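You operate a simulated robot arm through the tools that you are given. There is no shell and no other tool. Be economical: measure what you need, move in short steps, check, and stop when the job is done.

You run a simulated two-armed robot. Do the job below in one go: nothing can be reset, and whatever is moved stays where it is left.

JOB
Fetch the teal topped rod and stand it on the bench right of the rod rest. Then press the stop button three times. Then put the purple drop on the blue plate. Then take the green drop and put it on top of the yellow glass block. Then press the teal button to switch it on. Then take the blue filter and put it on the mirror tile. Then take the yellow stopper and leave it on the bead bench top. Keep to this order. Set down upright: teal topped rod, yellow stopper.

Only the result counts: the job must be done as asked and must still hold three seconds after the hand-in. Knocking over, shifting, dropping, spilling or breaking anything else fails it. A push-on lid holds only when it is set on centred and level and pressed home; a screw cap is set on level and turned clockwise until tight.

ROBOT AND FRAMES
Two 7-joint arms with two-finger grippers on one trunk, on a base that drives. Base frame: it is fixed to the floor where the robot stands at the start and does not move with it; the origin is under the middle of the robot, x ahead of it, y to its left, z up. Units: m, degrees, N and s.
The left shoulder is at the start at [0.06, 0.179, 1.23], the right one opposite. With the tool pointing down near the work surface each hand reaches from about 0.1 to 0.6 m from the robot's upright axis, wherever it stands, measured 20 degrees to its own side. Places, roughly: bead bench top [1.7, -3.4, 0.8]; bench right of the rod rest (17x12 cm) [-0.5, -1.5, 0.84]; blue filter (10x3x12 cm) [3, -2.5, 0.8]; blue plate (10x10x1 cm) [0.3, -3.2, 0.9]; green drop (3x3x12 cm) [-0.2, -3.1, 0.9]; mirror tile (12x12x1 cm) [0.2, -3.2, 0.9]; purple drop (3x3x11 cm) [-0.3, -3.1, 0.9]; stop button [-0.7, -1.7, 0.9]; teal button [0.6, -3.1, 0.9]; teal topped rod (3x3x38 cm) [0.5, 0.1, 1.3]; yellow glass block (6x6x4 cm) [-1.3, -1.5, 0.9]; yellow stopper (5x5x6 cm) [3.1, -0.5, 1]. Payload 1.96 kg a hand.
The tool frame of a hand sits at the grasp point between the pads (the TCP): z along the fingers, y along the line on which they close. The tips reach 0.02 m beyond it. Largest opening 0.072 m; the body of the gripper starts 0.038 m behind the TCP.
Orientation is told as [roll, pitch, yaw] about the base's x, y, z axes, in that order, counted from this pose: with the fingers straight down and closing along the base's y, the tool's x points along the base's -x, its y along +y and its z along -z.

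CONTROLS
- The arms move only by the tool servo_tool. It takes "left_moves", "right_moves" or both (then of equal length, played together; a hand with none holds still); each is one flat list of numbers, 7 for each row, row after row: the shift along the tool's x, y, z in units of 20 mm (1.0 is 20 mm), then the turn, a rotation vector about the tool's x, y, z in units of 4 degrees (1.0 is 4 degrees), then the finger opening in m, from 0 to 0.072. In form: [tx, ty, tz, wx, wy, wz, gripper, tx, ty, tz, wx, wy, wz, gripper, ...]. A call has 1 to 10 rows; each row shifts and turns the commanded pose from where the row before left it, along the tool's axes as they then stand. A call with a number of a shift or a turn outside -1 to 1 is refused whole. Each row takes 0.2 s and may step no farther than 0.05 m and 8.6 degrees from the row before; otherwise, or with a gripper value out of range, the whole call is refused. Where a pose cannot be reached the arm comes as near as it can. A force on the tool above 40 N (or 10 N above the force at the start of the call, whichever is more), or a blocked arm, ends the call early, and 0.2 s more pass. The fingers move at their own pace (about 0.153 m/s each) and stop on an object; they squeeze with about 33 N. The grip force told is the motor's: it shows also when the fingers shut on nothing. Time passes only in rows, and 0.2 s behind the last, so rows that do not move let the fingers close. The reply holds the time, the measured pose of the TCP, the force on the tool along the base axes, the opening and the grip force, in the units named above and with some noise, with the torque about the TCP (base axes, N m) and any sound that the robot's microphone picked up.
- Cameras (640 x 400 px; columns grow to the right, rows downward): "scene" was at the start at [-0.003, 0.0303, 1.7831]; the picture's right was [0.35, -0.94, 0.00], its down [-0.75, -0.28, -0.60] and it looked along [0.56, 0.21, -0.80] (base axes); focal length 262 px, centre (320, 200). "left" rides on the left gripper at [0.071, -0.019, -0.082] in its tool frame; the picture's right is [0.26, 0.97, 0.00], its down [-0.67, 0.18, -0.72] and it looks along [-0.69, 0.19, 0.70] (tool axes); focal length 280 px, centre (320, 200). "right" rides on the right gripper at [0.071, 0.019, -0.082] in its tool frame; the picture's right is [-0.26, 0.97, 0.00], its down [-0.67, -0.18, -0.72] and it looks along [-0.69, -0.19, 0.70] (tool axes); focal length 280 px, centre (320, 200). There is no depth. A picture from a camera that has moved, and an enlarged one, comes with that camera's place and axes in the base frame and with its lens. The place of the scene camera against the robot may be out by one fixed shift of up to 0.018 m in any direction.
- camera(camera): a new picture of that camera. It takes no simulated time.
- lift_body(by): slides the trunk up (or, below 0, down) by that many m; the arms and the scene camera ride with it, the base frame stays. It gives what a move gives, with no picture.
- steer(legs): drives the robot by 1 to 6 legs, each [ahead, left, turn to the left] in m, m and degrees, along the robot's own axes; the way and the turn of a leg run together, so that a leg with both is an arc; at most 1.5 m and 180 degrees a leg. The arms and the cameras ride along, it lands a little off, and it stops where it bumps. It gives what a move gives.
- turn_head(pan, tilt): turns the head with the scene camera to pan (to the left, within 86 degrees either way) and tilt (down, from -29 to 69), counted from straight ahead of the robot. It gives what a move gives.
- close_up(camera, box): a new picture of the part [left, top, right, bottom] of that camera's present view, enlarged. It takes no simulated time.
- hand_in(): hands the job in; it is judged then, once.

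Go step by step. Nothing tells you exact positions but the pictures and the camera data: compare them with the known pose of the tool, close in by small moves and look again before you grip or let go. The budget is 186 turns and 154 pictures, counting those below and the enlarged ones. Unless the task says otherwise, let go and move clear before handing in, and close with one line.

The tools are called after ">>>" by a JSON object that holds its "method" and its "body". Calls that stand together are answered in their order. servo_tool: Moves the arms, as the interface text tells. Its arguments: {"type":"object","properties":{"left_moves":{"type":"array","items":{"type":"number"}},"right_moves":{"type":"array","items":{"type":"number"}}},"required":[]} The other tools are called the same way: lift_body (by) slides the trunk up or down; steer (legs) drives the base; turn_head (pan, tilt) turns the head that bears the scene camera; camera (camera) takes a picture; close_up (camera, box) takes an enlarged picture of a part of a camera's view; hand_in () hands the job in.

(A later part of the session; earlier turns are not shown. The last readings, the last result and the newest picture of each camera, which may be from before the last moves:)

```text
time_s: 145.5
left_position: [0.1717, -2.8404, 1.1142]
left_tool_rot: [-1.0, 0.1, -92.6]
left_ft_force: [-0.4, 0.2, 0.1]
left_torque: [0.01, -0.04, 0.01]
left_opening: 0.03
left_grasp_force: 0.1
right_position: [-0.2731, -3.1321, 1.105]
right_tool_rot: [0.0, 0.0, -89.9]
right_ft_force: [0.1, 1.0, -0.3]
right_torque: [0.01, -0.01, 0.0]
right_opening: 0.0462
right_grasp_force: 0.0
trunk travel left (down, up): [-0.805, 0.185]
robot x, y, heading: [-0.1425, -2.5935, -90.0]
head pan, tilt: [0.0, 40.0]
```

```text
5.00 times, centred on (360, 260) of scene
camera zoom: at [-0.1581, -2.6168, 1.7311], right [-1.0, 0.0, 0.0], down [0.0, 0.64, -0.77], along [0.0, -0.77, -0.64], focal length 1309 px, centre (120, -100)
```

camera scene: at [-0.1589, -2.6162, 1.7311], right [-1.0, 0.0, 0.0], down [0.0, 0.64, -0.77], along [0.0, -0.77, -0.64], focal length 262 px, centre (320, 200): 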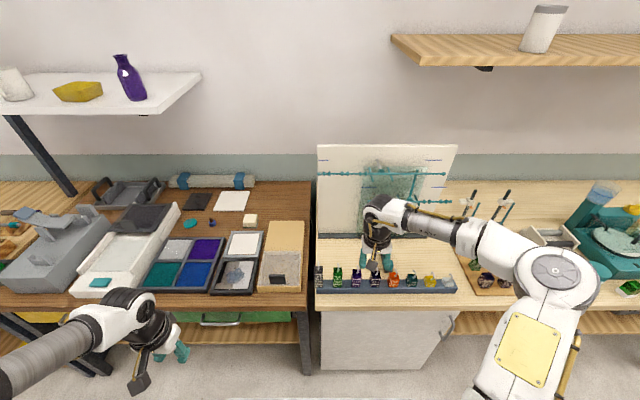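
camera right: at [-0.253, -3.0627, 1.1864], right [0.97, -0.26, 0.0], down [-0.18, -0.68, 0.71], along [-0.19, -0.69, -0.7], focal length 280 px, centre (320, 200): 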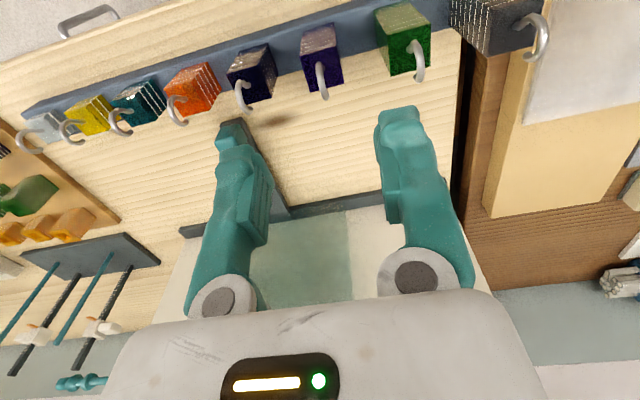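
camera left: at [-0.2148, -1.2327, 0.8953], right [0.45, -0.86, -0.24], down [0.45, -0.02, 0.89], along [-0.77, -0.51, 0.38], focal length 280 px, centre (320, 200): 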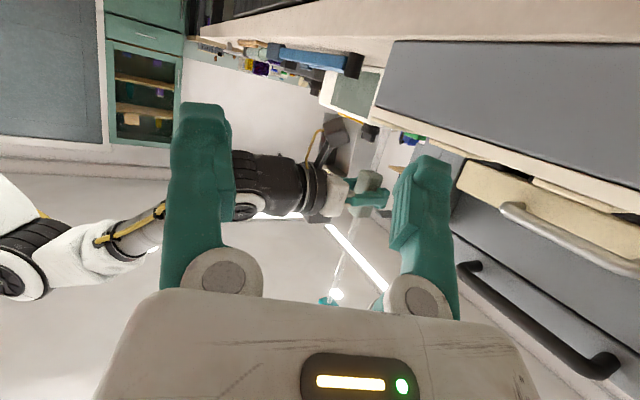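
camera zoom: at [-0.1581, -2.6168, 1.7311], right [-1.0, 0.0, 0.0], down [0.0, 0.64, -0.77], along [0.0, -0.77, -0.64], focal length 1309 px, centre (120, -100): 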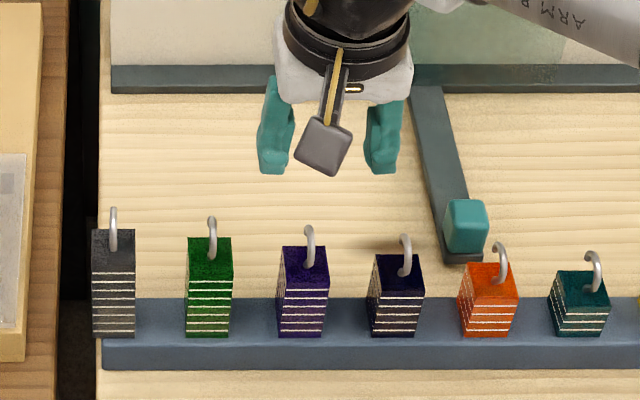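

>>> {"method": "servo_tool", "body": {"right_moves": [-0.28, -0.03, 0.8, 0, 0, 0, 0.046, -0.28, -0.03, 0.8, 0, 0, 0, 0.046, 0, 0, 0.8, 0, 0, 0, 0.046, 0, 0, 0.8, 0, 0, 0, 0.046]}}

>>> {"method": "camera", "body": {"camera": "right"}}

>>> {"method": "close_up", "body": {"camera": "scene", "box": [300, 220, 420, 300]}}

```text
time_s: 146.5
left_position: [0.1718, -2.8392, 1.1152]
left_tool_rot: [-0.9, 0.0, -92.6]
left_ft_force: [0.7, 0.4, -0.5]
left_torque: [-0.02, 0.0, 0.01]
left_opening: 0.0297
left_grasp_force: 0.0
right_position: [-0.2745, -3.1454, 1.0404]
right_tool_rot: [0.0, 0.1, -90.1]
right_ft_force: [-0.7, 0.3, 0.6]
right_torque: [0.03, 0.04, 0.01]
right_opening: 0.046
right_grasp_force: 0.0
trunk travel left (down, up): [-0.805, 0.185]
robot x, y, heading: [-0.1512, -2.598, -90.0]
head pan, tilt: [0.0, 40.0]
```

```text
77 pictures are left
camera right: at [-0.2549, -3.0749, 1.1231], right [0.97, -0.26, 0.0], down [-0.18, -0.68, 0.71], along [-0.19, -0.69, -0.7], focal length 280 px, centre (320, 200)
```

right: 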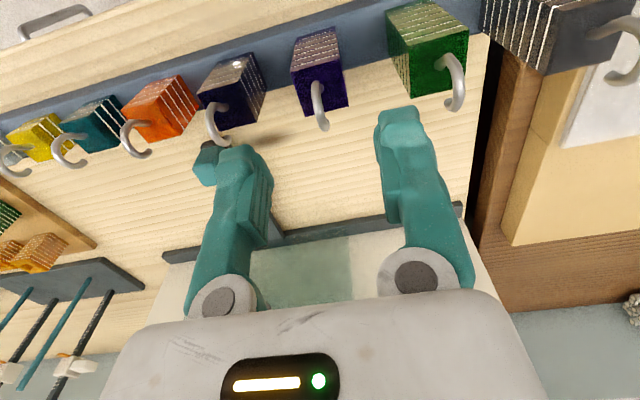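

```text
5.00 times, centred on (360, 260) of scene
camera zoom: at [-0.1588, -2.6163, 1.7311], right [-1.0, 0.0, 0.0], down [0.0, 0.64, -0.77], along [0.0, -0.77, -0.64], focal length 1309 px, centre (120, -100)
```

zoom: 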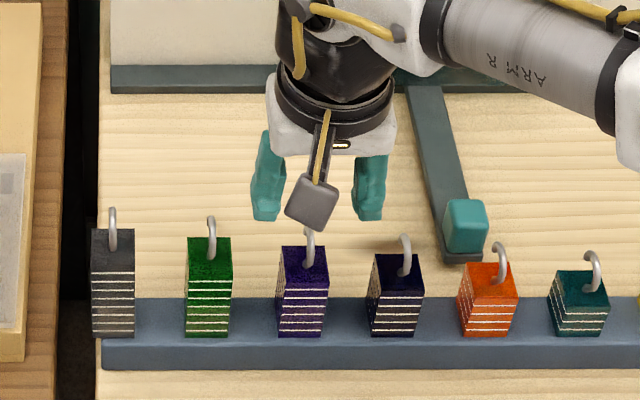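

Aligned; I descend so the pads straddle the block just under the hook.

>>> {"method": "servo_tool", "body": {"right_moves": [-0.0, 0.1, 0.85, 0, 0, 0, 0.046, 0, 0, 0.85, 0, 0, 0, 0.046, 0, 0, 0.75, 0, 0, 0, 0.046, 0, 0, 0.6, 0, 0, 0, 0.046]}}

>>> {"method": "camera", "body": {"camera": "right"}}

>>> {"method": "close_up", "body": {"camera": "scene", "box": [300, 220, 420, 300]}}

```text
time_s: 147.5
left_position: [0.1713, -2.8388, 1.1145]
left_tool_rot: [-0.9, 0.0, -92.7]
left_ft_force: [0.7, -1.3, 0.2]
left_torque: [-0.02, -0.01, 0.03]
left_opening: 0.0299
left_grasp_force: 0.0
right_position: [-0.2723, -3.1418, 0.9791]
right_tool_rot: [0.0, 0.1, -90.1]
right_ft_force: [-0.1, 0.2, 0.1]
right_torque: [-0.02, -0.01, -0.03]
right_opening: 0.046
right_grasp_force: 0.0
trunk travel left (down, up): [-0.805, 0.185]
robot x, y, heading: [-0.1435, -2.5985, -90.1]
head pan, tilt: [0.0, 40.0]
```

```text
75 pictures are left
camera right: at [-0.2523, -3.073, 1.0622], right [0.97, -0.26, 0.0], down [-0.18, -0.68, 0.71], along [-0.19, -0.69, -0.7], focal length 280 px, centre (320, 200)
```

right: 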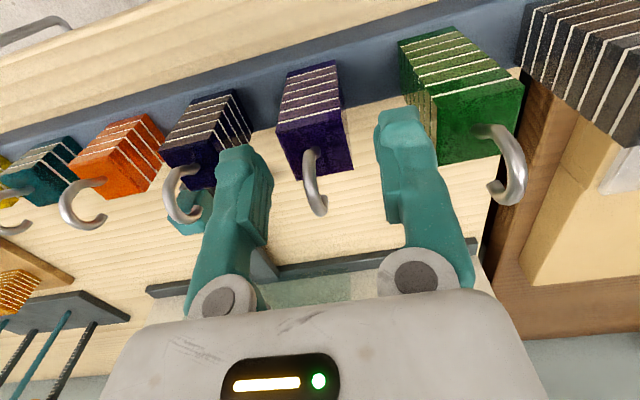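

```text
5.00 times, centred on (360, 260) of scene
camera zoom: at [-0.1588, -2.616, 1.7311], right [-1.0, 0.0, 0.0], down [0.0, 0.64, -0.77], along [0.0, -0.77, -0.64], focal length 1309 px, centre (120, -100)
```

zoom: 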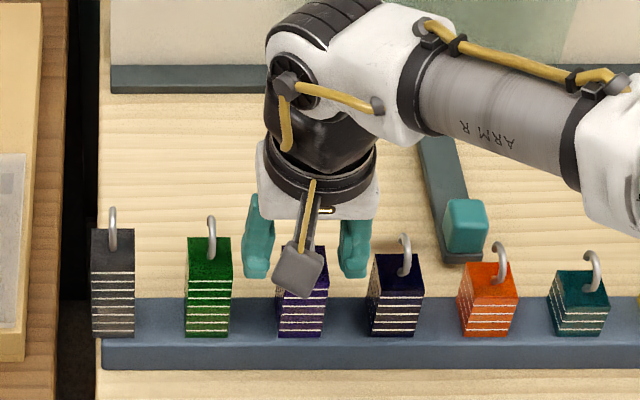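

The block top is at z≈0.957. I go down ~2 cm more and grip.

>>> {"method": "servo_tool", "body": {"right_moves": [-0.25, -0.05, 0.4, 0, 0, 0, 0.046, 0, 0, 0.35, 0, 0, 0, 0.046, 0, 0, 0.3, 0, 0, 0, 0.046]}}

>>> {"method": "camera", "body": {"camera": "right"}}

```text
time_s: 148.3
left_position: [0.1718, -2.839, 1.1141]
left_tool_rot: [-0.9, 0.0, -92.5]
left_ft_force: [0.3, 0.6, 0.5]
left_torque: [-0.04, 0.04, 0.01]
left_opening: 0.0301
left_grasp_force: 0.0
right_position: [-0.2738, -3.1481, 0.958]
right_tool_rot: [0.0, 0.0, -90.1]
right_ft_force: [0.2, -0.3, 0.9]
right_torque: [-0.01, -0.01, 0.03]
right_opening: 0.0459
right_grasp_force: 0.0
trunk travel left (down, up): [-0.805, 0.185]
robot x, y, heading: [-0.1438, -2.5945, -90.3]
head pan, tilt: [0.0, 40.0]
```

```text
73 pictures are left
camera right: at [-0.2538, -3.0781, 1.0406], right [0.97, -0.26, 0.0], down [-0.18, -0.68, 0.71], along [-0.19, -0.69, -0.7], focal length 280 px, centre (320, 200)
```

right: 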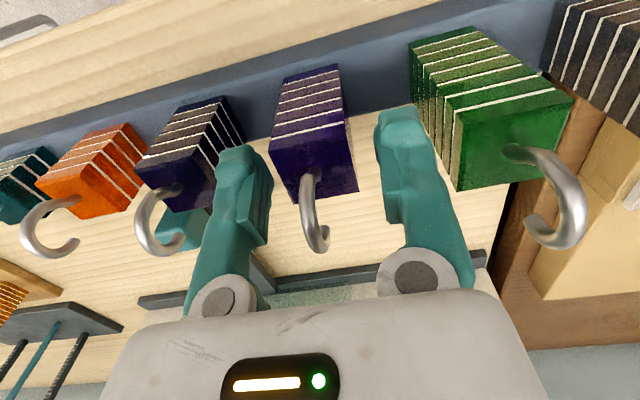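

Block sits 5 mm off-centre between the fingers; I shift, lower 5 mm, and close.

>>> {"method": "servo_tool", "body": {"right_moves": [0, -0.22, 0, 0, 0, 0, 0.046, 0, 0, 0.25, 0, 0, 0, 0.046, 0, 0, 0, 0, 0, 0, 0.03, 0, 0, 0, 0, 0, 0, 0, 0, 0, 0, 0, 0, 0, 0]}}

>>> {"method": "servo_tool", "body": {"right_moves": [0, 0, -0.5, 0, 0, 0, 0, 0, 0, -0.5, 0, 0, 0, 0, 0, 0, -0.8, 0, 0, 0, 0, 0, 0, -0.8, 0, 0, 0, 0]}}

>>> {"method": "camera", "body": {"camera": "right"}}

>>> {"method": "close_up", "body": {"camera": "scene", "box": [300, 220, 420, 300]}}

```text
time_s: 149.5
left_position: [0.1718, -2.8396, 1.1142]
left_tool_rot: [-0.9, 0.0, -92.6]
left_ft_force: [0.6, 0.0, 0.7]
left_torque: [0.01, 0.02, 0.0]
left_opening: 0.0301
left_grasp_force: 0.0
right_position: [-0.2776, -3.1469, 0.9548]
right_tool_rot: [0.1, 0.2, -89.9]
right_ft_force: [1.0, -0.3, -0.1]
right_torque: [0.01, -0.01, 0.03]
right_opening: 0.029
right_grasp_force: 32.8
trunk travel left (down, up): [-0.805, 0.185]
robot x, y, heading: [-0.1465, -2.5928, -89.9]
head pan, tilt: [0.0, 40.0]
```

```text
time_s: 150.5
left_position: [0.1729, -2.8395, 1.1144]
left_tool_rot: [-0.8, 0.1, -92.5]
left_ft_force: [-0.3, -0.1, -1.0]
left_torque: [0.01, 0.01, 0.0]
left_opening: 0.0301
left_grasp_force: 0.0
right_position: [-0.2789, -3.1476, 1.0073]
right_tool_rot: [0.1, 0.2, -90.0]
right_ft_force: [0.4, 0.4, -1.6]
right_torque: [0.0, 0.0, -0.03]
right_opening: 0.0291
right_grasp_force: 32.9
trunk travel left (down, up): [-0.805, 0.185]
robot x, y, heading: [-0.1467, -2.5977, -90.2]
head pan, tilt: [0.0, 40.0]
```

```text
72 pictures are left
camera right: at [-0.2595, -3.0785, 1.0888], right [0.97, -0.26, 0.0], down [-0.18, -0.68, 0.71], along [-0.19, -0.69, -0.7], focal length 280 px, centre (320, 200)
```

right: 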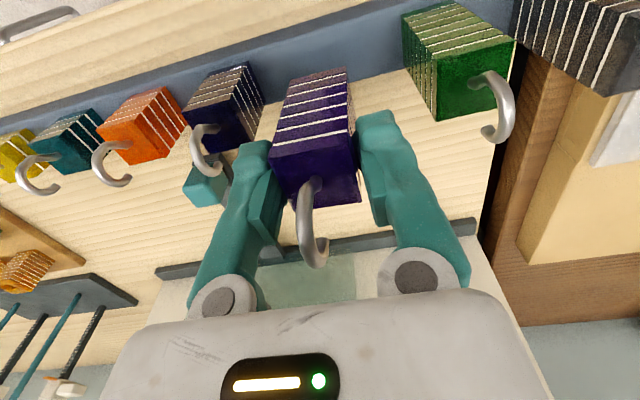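

```text
5.00 times, centred on (360, 260) of scene
camera zoom: at [-0.1588, -2.6156, 1.7311], right [-1.0, 0.0, 0.0], down [0.0, 0.64, -0.77], along [0.0, -0.77, -0.64], focal length 1309 px, centre (120, -100)
```

zoom: 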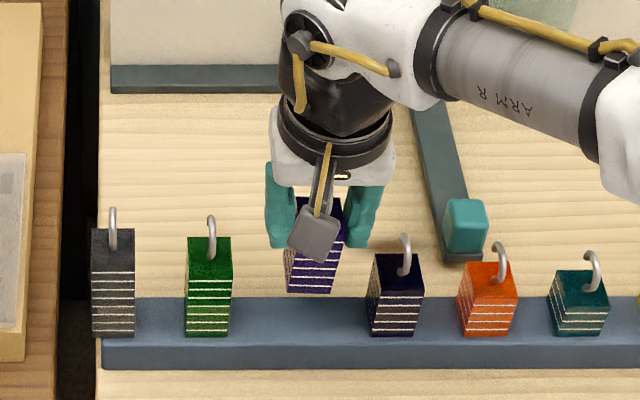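

Purple drop is in hand. I lift to z≈1.10 and strafe left to the blue plate.

>>> {"method": "servo_tool", "body": {"right_moves": [0, 0, -0.95, 0, 0, 0, 0, 0, 0, -0.95, 0, 0, 0, 0, 0, 0, -0.95, 0, 0, 0, 0, 0, 0, -0.95, 0, 0, 0, 0, 0, 0, -0.95, 0, 0, 0, 0]}}

>>> {"method": "steer", "body": {"legs": [[0.02, 0.61, 0]]}}

>>> {"method": "camera", "body": {"camera": "right"}}

>>> {"method": "camera", "body": {"camera": "scene"}}

```text
time_s: 151.7
left_position: [0.173, -2.8392, 1.1141]
left_tool_rot: [-0.9, -0.1, -92.6]
left_ft_force: [0.3, -0.8, -0.4]
left_torque: [0.02, -0.02, -0.01]
left_opening: 0.03
left_grasp_force: 0.0
right_position: [-0.2799, -3.1486, 1.1012]
right_tool_rot: [0.1, 0.1, -90.0]
right_ft_force: [-0.5, 0.7, -1.1]
right_torque: [0.04, -0.02, -0.01]
right_opening: 0.0291
right_grasp_force: 33.0
trunk travel left (down, up): [-0.805, 0.185]
robot x, y, heading: [-0.15, -2.5918, -89.8]
head pan, tilt: [0.0, 40.0]
```

```text
time_s: 155.1
left_position: [0.7772, -2.8655, 1.1137]
left_tool_rot: [-0.9, -0.1, -93.0]
left_ft_force: [0.4, -0.3, 0.2]
left_torque: [-0.01, -0.03, -0.01]
left_opening: 0.0298
left_grasp_force: 0.0
right_position: [0.3245, -3.1701, 1.1024]
right_tool_rot: [0.0, 0.2, -90.4]
right_ft_force: [-0.5, 0.1, -1.3]
right_torque: [0.02, 0.0, 0.0]
right_opening: 0.0291
right_grasp_force: 32.8
trunk travel left (down, up): [-0.805, 0.185]
robot x, y, heading: [0.4602, -2.6166, -90.8]
head pan, tilt: [0.0, 40.0]
```

```text
70 pictures are left
camera right: at [0.3445, -3.1015, 1.184], right [0.96, -0.27, 0.0], down [-0.19, -0.67, 0.71], along [-0.19, -0.69, -0.7], focal length 280 px, centre (320, 200)
```

right: 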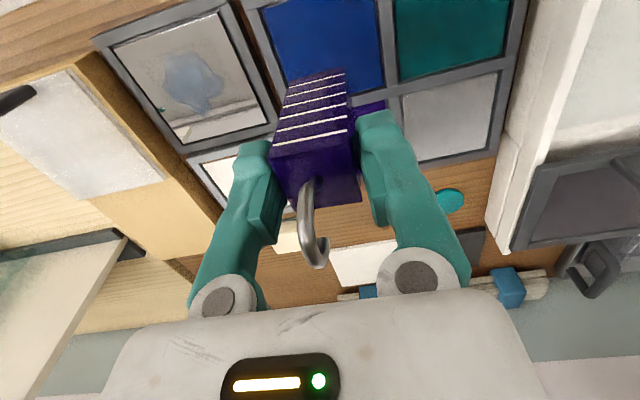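

```text
69 pictures are left
camera scene: at [0.448, -2.6403, 1.7311], right [-1.0, 0.01, 0.0], down [0.01, 0.64, -0.77], along [-0.01, -0.77, -0.64], focal length 262 px, centre (320, 200)
```

scene: 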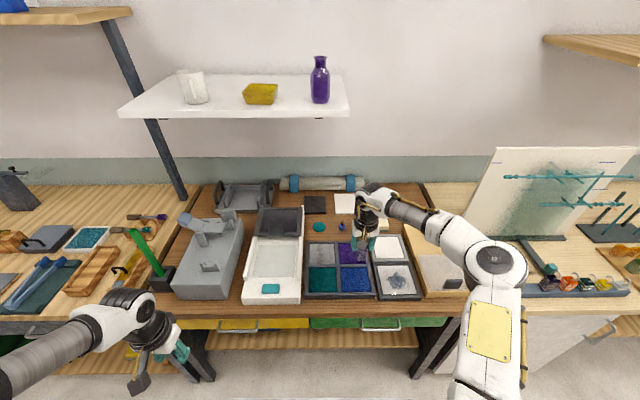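

The plate centre is at (0.325, -3.19). I move over it and lower, then look.

>>> {"method": "servo_tool", "body": {"right_moves": [-0.5, 0, 0.6, 0, 0, 0, 0, -0.5, 0, 0.8, 0, 0, 0, 0, 0, 0, 0.9, 0, 0, 0, 0, 0, 0, 0.9, 0, 0, 0, 0, 0, 0, 0.9, 0, 0, 0, 0]}}

>>> {"method": "camera", "body": {"camera": "right"}}

>>> {"method": "close_up", "body": {"camera": "scene", "box": [290, 210, 430, 300]}}

```text
time_s: 156.3
left_position: [0.777, -2.8656, 1.114]
left_tool_rot: [-0.9, 0.1, -92.9]
left_ft_force: [-0.1, -0.6, 0.7]
left_torque: [-0.03, 0.03, -0.01]
left_opening: 0.0302
left_grasp_force: 0.1
right_position: [0.325, -3.191, 1.0184]
right_tool_rot: [-0.1, 0.1, -90.4]
right_ft_force: [0.1, -0.6, -1.7]
right_torque: [0.0, 0.01, 0.03]
right_opening: 0.0289
right_grasp_force: 33.4
trunk travel left (down, up): [-0.805, 0.185]
robot x, y, heading: [0.4643, -2.6202, -90.3]
head pan, tilt: [0.0, 40.0]
```

```text
68 pictures are left
camera right: at [0.3447, -3.1218, 1.1008], right [0.96, -0.27, 0.0], down [-0.19, -0.67, 0.71], along [-0.19, -0.69, -0.7], focal length 280 px, centre (320, 200)
```

right: 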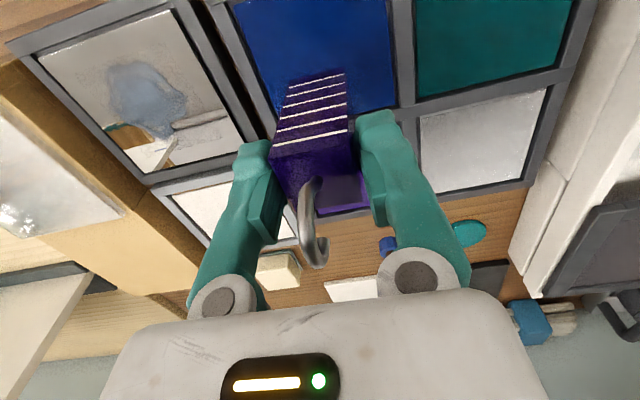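

```text
4.44 times, centred on (360, 255) of scene
camera zoom: at [0.4485, -2.6407, 1.7311], right [-1.0, 0.01, 0.0], down [0.01, 0.64, -0.77], along [-0.01, -0.77, -0.64], focal length 1164 px, centre (142, -44)
```

zoom: 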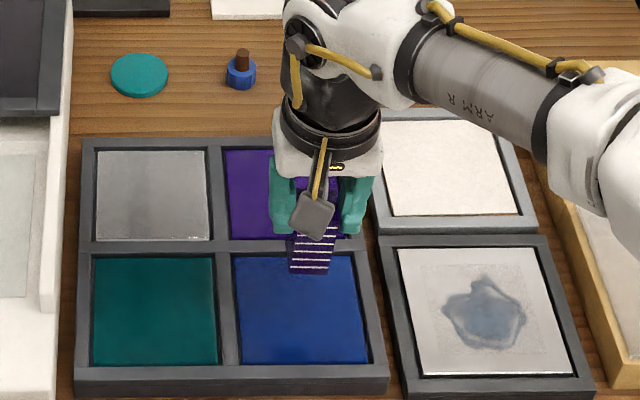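

>>> {"method": "servo_tool", "body": {"right_moves": [-0.1, -0.1, 0.6, 0, 0, 0, 0, 0, 0, 0.6, 0, 0, 0, 0, 0, 0, 0.6, 0, 0, 0, 0]}}

>>> {"method": "servo_tool", "body": {"right_moves": [0, 0, 0.2, 0, 0, 0, 0, 0, 0, 0.2, 0, 0, 0, 0, 0, 0, 0.2, 0, 0, 0, 0, 0, 0, 0.2, 0, 0, 0, 0, 0, 0, 0.2, 0, 0, 0, 0]}}

>>> {"method": "close_up", "body": {"camera": "scene", "box": [290, 210, 430, 300]}}

```text
time_s: 157.1
left_position: [0.777, -2.8656, 1.1142]
left_tool_rot: [-0.9, 0.0, -93.0]
left_ft_force: [-1.1, -0.2, 0.5]
left_torque: [0.0, -0.04, 0.0]
left_opening: 0.03
left_grasp_force: 0.1
right_position: [0.3216, -3.1922, 0.9822]
right_tool_rot: [0.0, 0.1, -90.5]
right_ft_force: [-0.9, 0.0, -2.0]
right_torque: [0.04, 0.01, 0.03]
right_opening: 0.0289
right_grasp_force: 33.3
trunk travel left (down, up): [-0.805, 0.185]
robot x, y, heading: [0.4596, -2.6201, -90.7]
head pan, tilt: [0.0, 40.0]
```

```text
time_s: 158.3
left_position: [0.7775, -2.8659, 1.1136]
left_tool_rot: [-0.9, 0.0, -93.0]
left_ft_force: [-0.3, 0.4, 0.2]
left_torque: [-0.04, 0.0, -0.02]
left_opening: 0.03
left_grasp_force: 0.1
right_position: [0.322, -3.1925, 0.9636]
right_tool_rot: [0.0, 0.2, -90.6]
right_ft_force: [-0.6, 0.5, -1.7]
right_torque: [0.02, 0.03, 0.01]
right_opening: 0.0288
right_grasp_force: 32.8
trunk travel left (down, up): [-0.805, 0.185]
robot x, y, heading: [0.4598, -2.6166, -90.8]
head pan, tilt: [0.0, 40.0]
```

```text
4.44 times, centred on (360, 255) of scene
camera zoom: at [0.4484, -2.6404, 1.7311], right [-1.0, 0.01, 0.0], down [0.01, 0.64, -0.77], along [-0.01, -0.77, -0.64], focal length 1164 px, centre (142, -44)
```

zoom: 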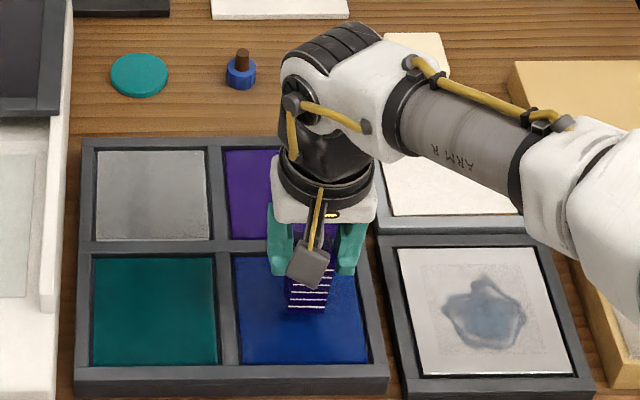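

>>> {"method": "servo_tool", "body": {"right_moves": [0, 0, 0.15, 0, 0, 0, 0, 0, 0, 0.15, 0, 0, 0, 0, 0, 0, 0.15, 0, 0, 0, 0, 0, 0, 0.15, 0, 0, 0, 0]}}

>>> {"method": "servo_tool", "body": {"right_moves": [0, 0, 0.1, 0, 0, 0, 0, 0, 0, 0.1, 0, 0, 0, 0, 0, 0, 0.1, 0, 0, 0, 0]}}

```text
time_s: 159.3
left_position: [0.7782, -2.8668, 1.1145]
left_tool_rot: [-0.9, 0.1, -93.0]
left_ft_force: [-0.1, 0.5, 0.3]
left_torque: [0.0, -0.04, -0.02]
left_opening: 0.0302
left_grasp_force: 0.1
right_position: [0.3226, -3.1926, 0.9522]
right_tool_rot: [0.0, 0.1, -90.5]
right_ft_force: [-0.5, -0.4, -1.8]
right_torque: [0.02, -0.01, 0.02]
right_opening: 0.0287
right_grasp_force: 33.0
trunk travel left (down, up): [-0.805, 0.185]
robot x, y, heading: [0.462, -2.6193, -90.7]
head pan, tilt: [0.0, 40.0]
```

```text
time_s: 160.1
left_position: [0.7768, -2.8652, 1.1144]
left_tool_rot: [-0.9, 0.0, -93.0]
left_ft_force: [0.1, 0.0, -0.5]
left_torque: [-0.01, 0.01, 0.01]
left_opening: 0.0303
left_grasp_force: 0.1
right_position: [0.323, -3.1923, 0.9458]
right_tool_rot: [0.0, 0.1, -90.5]
right_ft_force: [0.2, -0.2, -2.0]
right_torque: [-0.02, 0.0, 0.01]
right_opening: 0.029
right_grasp_force: 32.6
trunk travel left (down, up): [-0.805, 0.185]
robot x, y, heading: [0.4628, -2.6196, -90.7]
head pan, tilt: [0.0, 40.0]
```

>>> {"method": "servo_tool", "body": {"right_moves": [0, 0, 0.1, 0, 0, 0, 0, 0, 0, 0.1, 0, 0, 0, 0, 0, 0, 0.1, 0, 0, 0, 0]}}

>>> {"method": "servo_tool", "body": {"right_moves": [0, 0, 0.1, 0, 0, 0, 0, 0, 0, 0.1, 0, 0, 0, 0, 0, 0, 0.1, 0, 0, 0, 0]}}

>>> {"method": "close_up", "body": {"camera": "scene", "box": [290, 210, 430, 300]}}

```text
time_s: 160.9
left_position: [0.7795, -2.8654, 1.1134]
left_tool_rot: [-1.0, -0.1, -93.0]
left_ft_force: [0.2, -0.3, 0.3]
left_torque: [-0.03, 0.0, -0.04]
left_opening: 0.0299
left_grasp_force: 0.1
right_position: [0.3236, -3.191, 0.9429]
right_tool_rot: [0.1, -0.2, -90.5]
right_ft_force: [2.7, -8.1, 24.7]
right_torque: [-0.21, -0.05, 0.03]
right_opening: 0.0289
right_grasp_force: 33.1
trunk travel left (down, up): [-0.805, 0.185]
robot x, y, heading: [0.4578, -2.6203, -90.7]
head pan, tilt: [0.0, 40.0]
```

```text
time_s: 161.7
left_position: [0.779, -2.8639, 1.1151]
left_tool_rot: [-0.9, -0.1, -93.1]
left_ft_force: [0.1, 0.4, 0.5]
left_torque: [-0.01, 0.01, -0.02]
left_opening: 0.0299
left_grasp_force: 0.0
right_position: [0.323, -3.1914, 0.9363]
right_tool_rot: [-0.1, 0.1, -90.3]
right_ft_force: [4.7, -2.8, 25.8]
right_torque: [0.04, -0.1, 0.01]
right_opening: 0.0289
right_grasp_force: 32.7
trunk travel left (down, up): [-0.805, 0.185]
robot x, y, heading: [0.464, -2.6186, -90.5]
head pan, tilt: [0.0, 40.0]
```

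```text
4.44 times, centred on (360, 255) of scene
camera zoom: at [0.4506, -2.6363, 1.7312], right [-1.0, 0.01, 0.0], down [0.01, 0.64, -0.77], along [-0.01, -0.77, -0.64], focal length 1164 px, centre (142, -44)
```

zoom: 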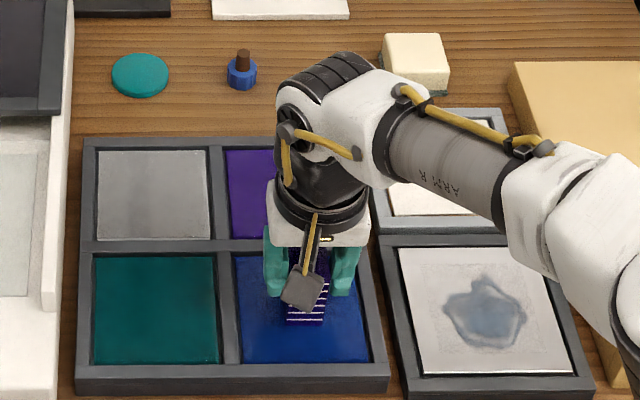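

Contact reached; I ease the force and release.

>>> {"method": "servo_tool", "body": {"right_moves": [0, 0, -0.1, 0, 0, 0, 0, 0, 0, -0.05, 0, 0, 0, 0, 0, 0, 0, 0, 0, 0, 0.032, 0, 0, 0, 0, 0, 0, 0.04, 0, 0, 0, 0, 0, 0, 0.05, 0, 0, -0.3, 0, 0, 0, 0.055, 0, 0, -0.6, 0, 0, 0, 0.055, 0, 0, -0.9, 0, 0, 0, 0.055, 0, 0, -0.9, 0, 0, 0, 0.055, 0, 0, -0.9, 0, 0, 0, 0.055]}}

>>> {"method": "servo_tool", "body": {"right_moves": [0, 0, -0.9, 0, 0, 0, 0.055, 0, 0, -0.9, 0, 0, 0, 0.055, 0, 0, -0.9, 0, 0, 0, 0.055, 0, 0, -0.9, 0, 0, 0, 0.055]}}

>>> {"method": "close_up", "body": {"camera": "scene", "box": [290, 210, 430, 300]}}

>>> {"method": "camera", "body": {"camera": "right"}}

```text
time_s: 163.9
left_position: [0.7778, -2.8656, 1.1146]
left_tool_rot: [-0.9, 0.1, -93.0]
left_ft_force: [0.5, -0.9, 0.4]
left_torque: [0.02, -0.03, 0.0]
left_opening: 0.0298
left_grasp_force: 0.0
right_position: [0.3227, -3.1915, 1.0099]
right_tool_rot: [0.0, 0.1, -90.5]
right_ft_force: [-0.3, 0.7, -0.1]
right_torque: [-0.01, 0.03, 0.02]
right_opening: 0.055
right_grasp_force: 0.0
trunk travel left (down, up): [-0.805, 0.185]
robot x, y, heading: [0.4604, -2.6179, -90.4]
head pan, tilt: [0.0, 40.0]
```

```text
time_s: 164.9
left_position: [0.778, -2.8654, 1.1142]
left_tool_rot: [-1.0, 0.0, -93.0]
left_ft_force: [0.4, -0.9, -0.8]
left_torque: [0.01, 0.02, 0.03]
left_opening: 0.03
left_grasp_force: 0.0
right_position: [0.3225, -3.192, 1.0813]
right_tool_rot: [0.0, 0.1, -90.5]
right_ft_force: [0.1, -0.3, -0.1]
right_torque: [-0.01, -0.01, 0.01]
right_opening: 0.055
right_grasp_force: 0.2
trunk travel left (down, up): [-0.805, 0.185]
robot x, y, heading: [0.4591, -2.6178, -90.5]
head pan, tilt: [0.0, 40.0]
```

```text
4.44 times, centred on (360, 255) of scene
camera zoom: at [0.4485, -2.6395, 1.7311], right [-1.0, 0.01, 0.0], down [0.01, 0.64, -0.77], along [-0.01, -0.77, -0.64], focal length 1164 px, centre (142, -44)
```

zoom: 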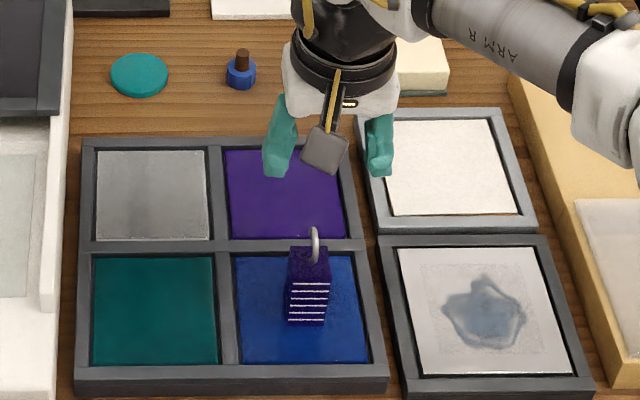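

```text
63 pictures are left
camera right: at [0.3424, -3.1231, 1.1631], right [0.96, -0.27, 0.0], down [-0.19, -0.67, 0.71], along [-0.19, -0.69, -0.7], focal length 280 px, centre (320, 200)
```

right: 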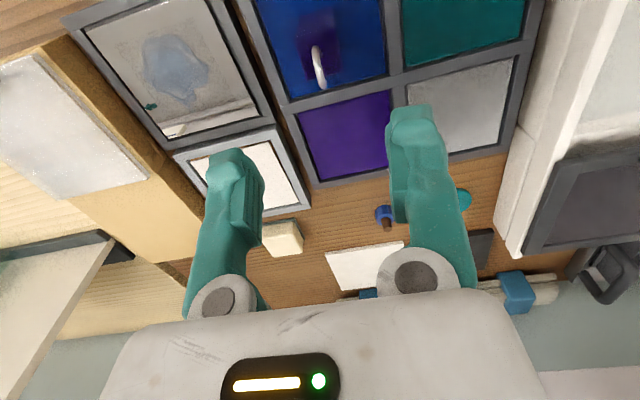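

Purple drop stands on the blue plate. Now back to the green drop, estimated at (-0.207, -3.147).

>>> {"method": "steer", "body": {"legs": [[-0.04, -0.53, 0.5]]}}

>>> {"method": "camera", "body": {"camera": "right"}}

>>> {"method": "close_up", "body": {"camera": "scene", "box": [290, 220, 410, 300]}}

```text
time_s: 168.0
left_position: [0.2398, -2.8195, 1.1144]
left_tool_rot: [-1.0, 0.0, -92.3]
left_ft_force: [0.3, -0.6, -0.1]
left_torque: [0.02, 0.03, -0.01]
left_opening: 0.0299
left_grasp_force: 0.1
right_position: [-0.2107, -3.1516, 1.0802]
right_tool_rot: [-0.1, 0.1, -89.8]
right_ft_force: [0.3, -0.4, -0.2]
right_torque: [0.0, -0.02, 0.0]
right_opening: 0.0552
right_grasp_force: 0.0
trunk travel left (down, up): [-0.805, 0.185]
robot x, y, heading: [-0.08, -2.5734, -89.7]
head pan, tilt: [0.0, 40.0]
```

```text
62 pictures are left
camera right: at [-0.1914, -3.0821, 1.1627], right [0.97, -0.26, 0.0], down [-0.18, -0.68, 0.71], along [-0.18, -0.69, -0.7], focal length 280 px, centre (320, 200)
```

right: 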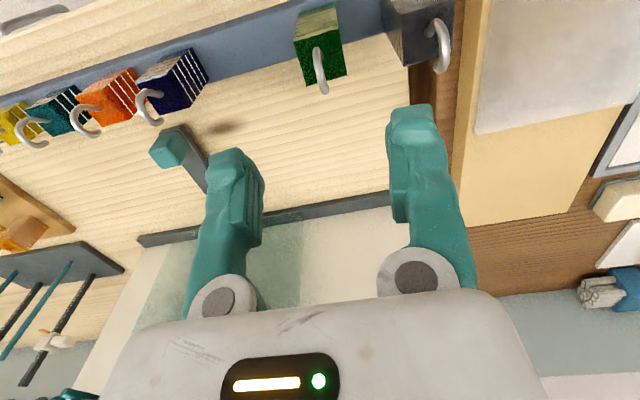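

```text
5.00 times, centred on (350, 260) of scene
camera zoom: at [-0.0909, -2.5972, 1.7311], right [-1.0, 0.0, 0.0], down [0.0, 0.64, -0.77], along [0.0, -0.77, -0.64], focal length 1309 px, centre (170, -100)
```

zoom: 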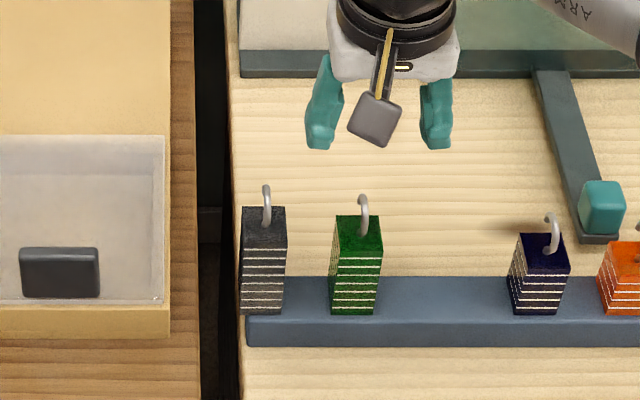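

Green drop lines up with prediction. I align and descend most of the way.

>>> {"method": "servo_tool", "body": {"right_moves": [0.2, 0.1, 0.9, 0, 0, 0, 0.048, 0, 0, 0.9, 0, 0, 0, 0.048, 0, 0, 0.9, 0, 0, 0, 0.048, 0, 0, 0.9, 0, 0, 0, 0.048, 0, 0, 0.9, 0, 0, 0, 0.048]}}

>>> {"method": "camera", "body": {"camera": "right"}}

```text
time_s: 169.2
left_position: [0.2396, -2.8203, 1.1145]
left_tool_rot: [-1.0, -0.1, -92.4]
left_ft_force: [0.2, 0.3, 0.6]
left_torque: [0.0, 0.03, -0.01]
left_opening: 0.03
left_grasp_force: 0.1
right_position: [-0.2085, -3.1486, 0.9909]
right_tool_rot: [0.0, 0.0, -89.8]
right_ft_force: [-1.0, 0.0, 0.5]
right_torque: [0.02, -0.01, 0.01]
right_opening: 0.048
right_grasp_force: 0.1
trunk travel left (down, up): [-0.805, 0.185]
robot x, y, heading: [-0.079, -2.5774, -89.8]
head pan, tilt: [0.0, 40.0]
```

```text
60 pictures are left
camera right: at [-0.189, -3.0793, 1.0733], right [0.97, -0.26, 0.0], down [-0.18, -0.68, 0.71], along [-0.18, -0.69, -0.7], focal length 280 px, centre (320, 200)
```

right: 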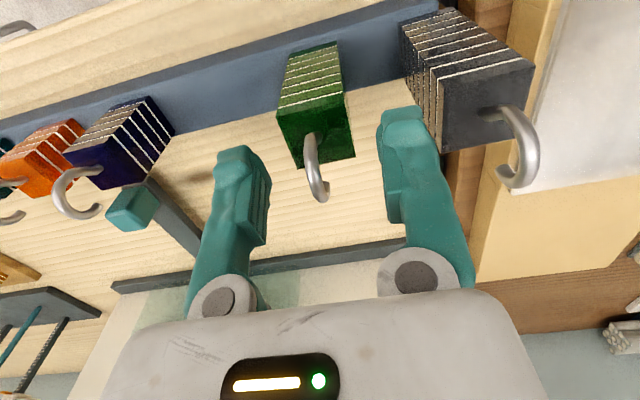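

>>> {"method": "servo_tool", "body": {"right_moves": [0, -0.12, 0.4, 0, 0, 0, 0.048, 0, 0, 0.45, 0, 0, 0, 0.048, 0, 0, 0.4, 0, 0, 0, 0.048]}}

>>> {"method": "camera", "body": {"camera": "right"}}

```text
time_s: 170.0
left_position: [0.2405, -2.8189, 1.1144]
left_tool_rot: [-0.9, -0.1, -92.3]
left_ft_force: [0.0, 0.9, 1.0]
left_torque: [0.03, 0.0, 0.02]
left_opening: 0.03
left_grasp_force: 0.1
right_position: [-0.2105, -3.1479, 0.9646]
right_tool_rot: [-0.1, 0.1, -89.8]
right_ft_force: [-0.4, -0.7, 0.0]
right_torque: [0.0, 0.02, 0.02]
right_opening: 0.0483
right_grasp_force: 0.0
trunk travel left (down, up): [-0.805, 0.185]
robot x, y, heading: [-0.0805, -2.5773, -89.6]
head pan, tilt: [0.0, 40.0]
```

```text
59 pictures are left
camera right: at [-0.1916, -3.0779, 1.0475], right [0.97, -0.26, 0.0], down [-0.18, -0.68, 0.71], along [-0.19, -0.69, -0.7], focal length 280 px, centre (320, 200)
```

right: 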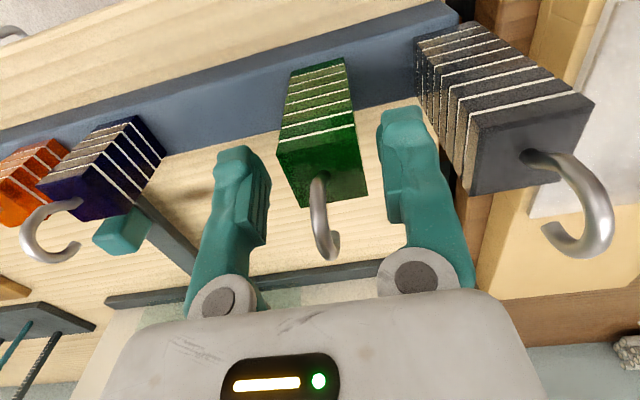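

Centred well. I lower 4 mm, grip and lift.

>>> {"method": "servo_tool", "body": {"right_moves": [0, 0, 0.2, 0, 0, 0, 0.048, 0, 0, 0, 0, 0, 0, 0.03, 0, 0, 0, 0, 0, 0, 0, 0, 0, 0, 0, 0, 0, 0]}}

>>> {"method": "servo_tool", "body": {"right_moves": [0, 0, -0.5, 0, 0, 0, 0, 0, 0, -0.9, 0, 0, 0, 0, 0, 0, -0.9, 0, 0, 0, 0, 0, 0, -0.9, 0, 0, 0, 0, 0, 0, -0.9, 0, 0, 0, 0, 0, 0, -0.9, 0, 0, 0, 0, 0, 0, -0.9, 0, 0, 0, 0, 0, 0, -0.9, 0, 0, 0, 0, 0, 0, -0.9, 0, 0, 0, 0]}}

>>> {"method": "camera", "body": {"camera": "right"}}

```text
time_s: 171.0
left_position: [0.2406, -2.82, 1.1149]
left_tool_rot: [-0.9, 0.0, -92.5]
left_ft_force: [0.5, 0.5, 0.6]
left_torque: [-0.01, 0.01, 0.01]
left_opening: 0.0301
left_grasp_force: 0.0
right_position: [-0.2103, -3.1484, 0.9621]
right_tool_rot: [0.0, 0.1, -89.8]
right_ft_force: [0.4, -0.4, -0.4]
right_torque: [-0.02, -0.03, 0.01]
right_opening: 0.0288
right_grasp_force: 33.2
trunk travel left (down, up): [-0.805, 0.185]
robot x, y, heading: [-0.0767, -2.5727, -90.0]
head pan, tilt: [0.0, 40.0]
```

```text
time_s: 173.0
left_position: [0.2411, -2.8208, 1.1147]
left_tool_rot: [-0.9, 0.0, -92.4]
left_ft_force: [0.6, 0.0, 0.1]
left_torque: [-0.01, 0.02, 0.01]
left_opening: 0.0298
left_grasp_force: 0.1
right_position: [-0.2118, -3.147, 1.1168]
right_tool_rot: [0.1, 0.0, -89.7]
right_ft_force: [-0.3, -0.1, -2.0]
right_torque: [0.0, -0.04, 0.05]
right_opening: 0.029
right_grasp_force: 33.2
trunk travel left (down, up): [-0.805, 0.185]
robot x, y, heading: [-0.0802, -2.5746, -89.8]
head pan, tilt: [0.0, 40.0]
```

```text
58 pictures are left
camera right: at [-0.1919, -3.0764, 1.1985], right [0.97, -0.26, 0.0], down [-0.18, -0.68, 0.71], along [-0.18, -0.69, -0.7], focal length 280 px, centre (320, 200)
```

right: 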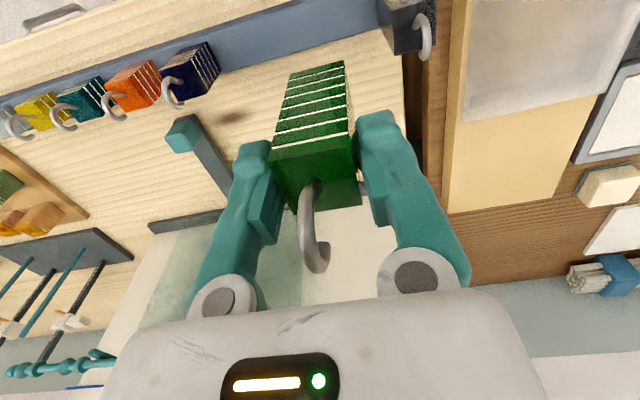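

Green drop held. I retract the hand, back out and drive around to the front of the middle table.

>>> {"method": "servo_tool", "body": {"right_moves": [1, 0, -0.3, 0, 0, 0, 0, 1, 0, -0.3, 0, 0, 0, 0, 1, 0, -0.3, 0, 0, 0, 0, 1, 0, -0.3, 0, 0, 0, 0, 1, 0, 0, 0, 0, 0, 0, 1, 0, 0, 0, 0, 0, 0, 1, 0, 0, 0, 0, 0, 0, 1, 0, 0, 0, 0, 0, 0]}}

>>> {"method": "steer", "body": {"legs": [[-0.14, 0, 0], [0, -1.1, 0], [0, -1.07, 0]]}}

>>> {"method": "steer", "body": {"legs": [[-1.0, 0, 0], [-0.85, 0, 0]]}}

>>> {"method": "steer", "body": {"legs": [[0, 1.1, 0]]}}

>>> {"method": "camera", "body": {"camera": "scene"}}

```text
time_s: 174.8
left_position: [0.2401, -2.8197, 1.114]
left_tool_rot: [-0.8, 0.0, -92.4]
left_ft_force: [-0.4, 0.4, -0.3]
left_torque: [-0.02, 0.0, 0.01]
left_opening: 0.0301
left_grasp_force: 0.1
right_position: [-0.2113, -2.9869, 1.1418]
right_tool_rot: [0.0, 0.1, -89.7]
right_ft_force: [-0.1, 0.0, -2.0]
right_torque: [0.01, -0.04, 0.0]
right_opening: 0.0287
right_grasp_force: 33.0
trunk travel left (down, up): [-0.805, 0.185]
robot x, y, heading: [-0.0744, -2.5768, -89.8]
head pan, tilt: [0.0, 40.0]
```

```text
time_s: 186.6
left_position: [-1.9566, -2.6709, 1.1138]
left_tool_rot: [-0.9, -0.1, -93.0]
left_ft_force: [-0.1, 0.0, -0.8]
left_torque: [-0.07, -0.01, -0.04]
left_opening: 0.0298
left_grasp_force: 0.0
right_position: [-2.4111, -2.8337, 1.1408]
right_tool_rot: [0.0, 0.2, -90.4]
right_ft_force: [0.7, -1.0, -1.1]
right_torque: [0.01, -0.02, 0.0]
right_opening: 0.0289
right_grasp_force: 33.4
trunk travel left (down, up): [-0.805, 0.185]
robot x, y, heading: [-2.2747, -2.4239, -90.6]
head pan, tilt: [0.0, 40.0]
```

```text
time_s: 195.9
left_position: [-1.9438, -0.8292, 1.1145]
left_tool_rot: [-0.9, 0.0, -92.8]
left_ft_force: [0.8, 0.6, -0.4]
left_torque: [0.03, 0.0, -0.01]
left_opening: 0.0301
left_grasp_force: 0.0
right_position: [-2.3981, -0.9941, 1.1409]
right_tool_rot: [0.0, 0.1, -90.2]
right_ft_force: [-0.6, -0.2, -1.8]
right_torque: [0.03, 0.02, 0.0]
right_opening: 0.0292
right_grasp_force: 32.7
trunk travel left (down, up): [-0.805, 0.185]
robot x, y, heading: [-2.264, -0.5882, -90.3]
head pan, tilt: [0.0, 40.0]
```

```text
time_s: 201.6
left_position: [-0.8266, -0.8173, 1.1151]
left_tool_rot: [-0.9, 0.0, -91.7]
left_ft_force: [-0.2, 0.9, -0.8]
left_torque: [0.02, 0.0, 0.01]
left_opening: 0.0299
left_grasp_force: 0.0
right_position: [-1.2756, -0.9903, 1.1404]
right_tool_rot: [0.0, 0.1, -89.0]
right_ft_force: [0.5, 0.1, -2.4]
right_torque: [-0.01, -0.02, 0.01]
right_opening: 0.029
right_grasp_force: 33.0
trunk travel left (down, up): [-0.805, 0.185]
robot x, y, heading: [-1.1505, -0.5762, -89.3]
head pan, tilt: [0.0, 40.0]
```

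```text
57 pictures are left
camera scene: at [-1.161, -0.5993, 1.7311], right [-1.0, -0.02, 0.0], down [-0.01, 0.64, -0.77], along [0.01, -0.77, -0.64], focal length 262 px, centre (320, 200)
```

scene: 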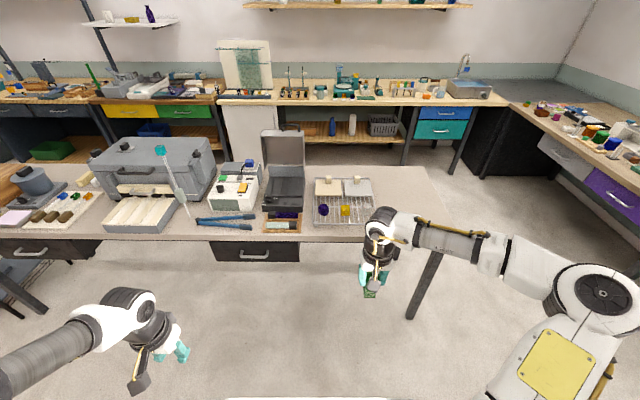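

>>> {"method": "close_up", "body": {"camera": "scene", "box": [290, 165, 400, 245]}}

```text
5.00 times, centred on (345, 205) of scene
camera zoom: at [-1.161, -0.5993, 1.7311], right [-1.0, -0.02, 0.0], down [-0.01, 0.64, -0.77], along [0.01, -0.77, -0.64], focal length 1309 px, centre (195, 175)
```

zoom: 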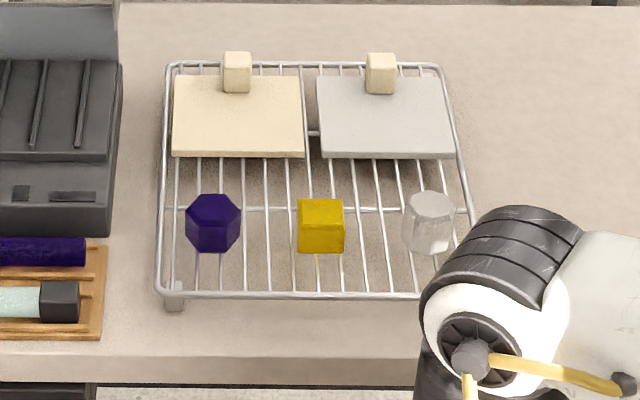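

The yellow block sits on the wire rack at about (-1.252, -1.509). I drive up to the table.

>>> {"method": "steer", "body": {"legs": [[0.42, 0.02, -0.7]]}}

>>> {"method": "servo_tool", "body": {"right_moves": [-0.9, 0, 0, 0, 0, 0, 0, -0.9, 0, 0, 0, 0, 0, 0, -0.9, 0, 0, 0, 0, 0, 0, -0.9, 0, 0, 0, 0, 0, 0]}}

>>> {"method": "camera", "body": {"camera": "right"}}

>>> {"method": "camera", "body": {"camera": "scene"}}

```text
time_s: 204.2
left_position: [-0.8075, -1.2524, 1.1137]
left_tool_rot: [-0.8, -0.1, -92.7]
left_ft_force: [0.6, -0.8, -0.6]
left_torque: [-0.04, 0.0, -0.01]
left_opening: 0.03
left_grasp_force: 0.0
right_position: [-1.2617, -1.4185, 1.1418]
right_tool_rot: [0.1, 0.1, -90.1]
right_ft_force: [0.0, 0.0, -1.4]
right_torque: [-0.02, -0.01, -0.03]
right_opening: 0.0289
right_grasp_force: 33.2
trunk travel left (down, up): [-0.805, 0.185]
robot x, y, heading: [-1.1271, -1.0048, -90.2]
head pan, tilt: [0.0, 40.0]
```

```text
time_s: 205.2
left_position: [-0.8071, -1.2537, 1.1134]
left_tool_rot: [-0.9, 0.1, -92.8]
left_ft_force: [0.0, 0.1, -1.1]
left_torque: [-0.06, 0.02, 0.03]
left_opening: 0.03
left_grasp_force: 0.1
right_position: [-1.2624, -1.49, 1.1402]
right_tool_rot: [0.0, 0.1, -90.2]
right_ft_force: [-0.3, 0.3, -2.2]
right_torque: [0.01, 0.01, 0.03]
right_opening: 0.029
right_grasp_force: 33.2
trunk travel left (down, up): [-0.805, 0.185]
robot x, y, heading: [-1.1284, -1.0088, -90.3]
head pan, tilt: [0.0, 40.0]
```

```text
55 pictures are left
camera right: at [-1.2417, -1.4204, 1.2224], right [0.96, -0.26, 0.0], down [-0.18, -0.68, 0.71], along [-0.19, -0.69, -0.7], focal length 280 px, centre (320, 200)
```

right: 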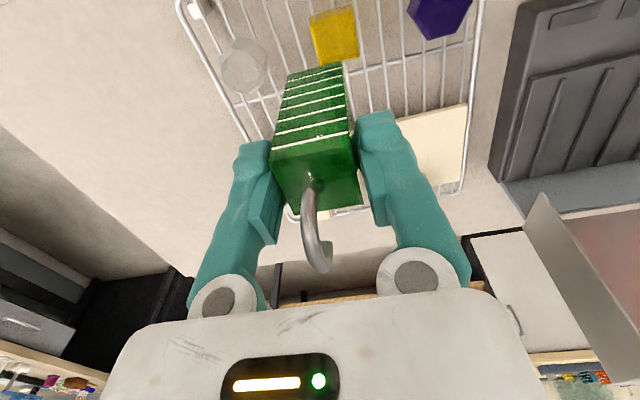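

```text
54 pictures are left
camera scene: at [-1.1386, -1.029, 1.7311], right [-1.0, 0.0, 0.0], down [0.0, 0.64, -0.77], along [0.0, -0.77, -0.64], focal length 262 px, centre (320, 200)
```

scene: 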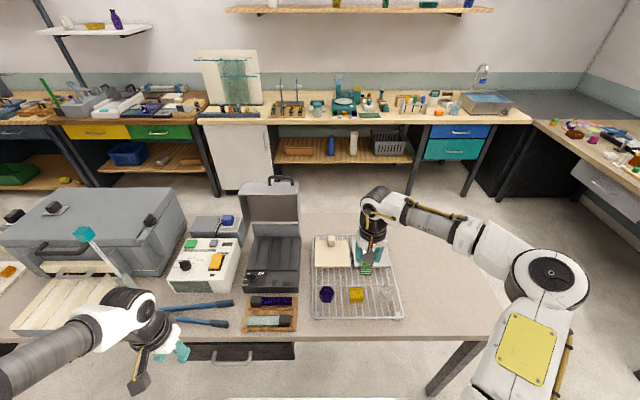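

Block centre ≈(-1.250, -1.507). I align and lower to z≈1.06.

>>> {"method": "servo_tool", "body": {"right_moves": [-0.45, 0.3, 0, 0, 0, 0, 0, -0.4, 0.32, 0.3, 0, 0, 0, 0, 0, 0, 0.9, 0, 0, 0, 0, 0, 0, 0.9, 0, 0, 0, 0, 0, 0, 0.9, 0, 0, 0, 0, 0, 0, 0.9, 0, 0, 0, 0]}}

>>> {"method": "camera", "body": {"camera": "right"}}

>>> {"method": "close_up", "body": {"camera": "scene", "box": [300, 230, 420, 320]}}

```text
time_s: 206.6
left_position: [-0.8092, -1.2527, 1.1138]
left_tool_rot: [-0.9, 0.0, -92.7]
left_ft_force: [0.1, 0.0, -0.2]
left_torque: [0.0, 0.0, 0.02]
left_opening: 0.03
left_grasp_force: 0.1
right_position: [-1.249, -1.5075, 1.0622]
right_tool_rot: [-0.1, 0.2, -90.1]
right_ft_force: [-0.8, 0.4, -2.5]
right_torque: [-0.02, 0.0, 0.0]
right_opening: 0.0289
right_grasp_force: 32.8
trunk travel left (down, up): [-0.805, 0.185]
robot x, y, heading: [-1.1255, -1.0096, -90.1]
head pan, tilt: [0.0, 40.0]
```

```text
53 pictures are left
camera right: at [-1.23, -1.4369, 1.1445], right [0.96, -0.26, 0.0], down [-0.18, -0.68, 0.71], along [-0.19, -0.69, -0.7], focal length 280 px, centre (320, 200)
```

right: 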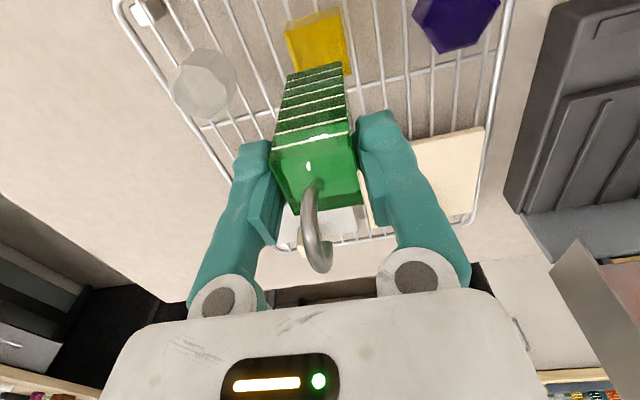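

```text
4.44 times, centred on (360, 275) of scene
camera zoom: at [-1.1391, -1.0286, 1.7311], right [-1.0, 0.0, 0.0], down [0.0, 0.64, -0.77], along [0.0, -0.77, -0.64], focal length 1164 px, centre (142, -133)
```

zoom: 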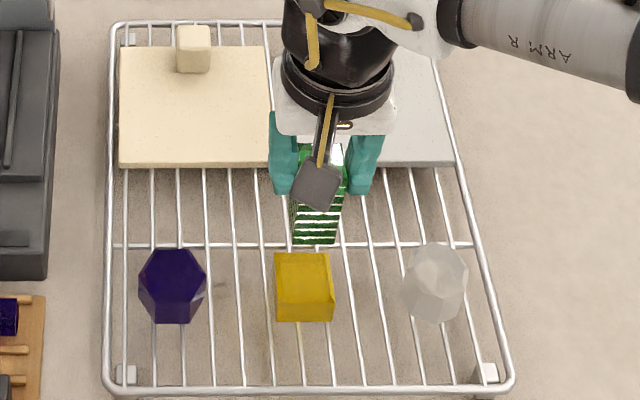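

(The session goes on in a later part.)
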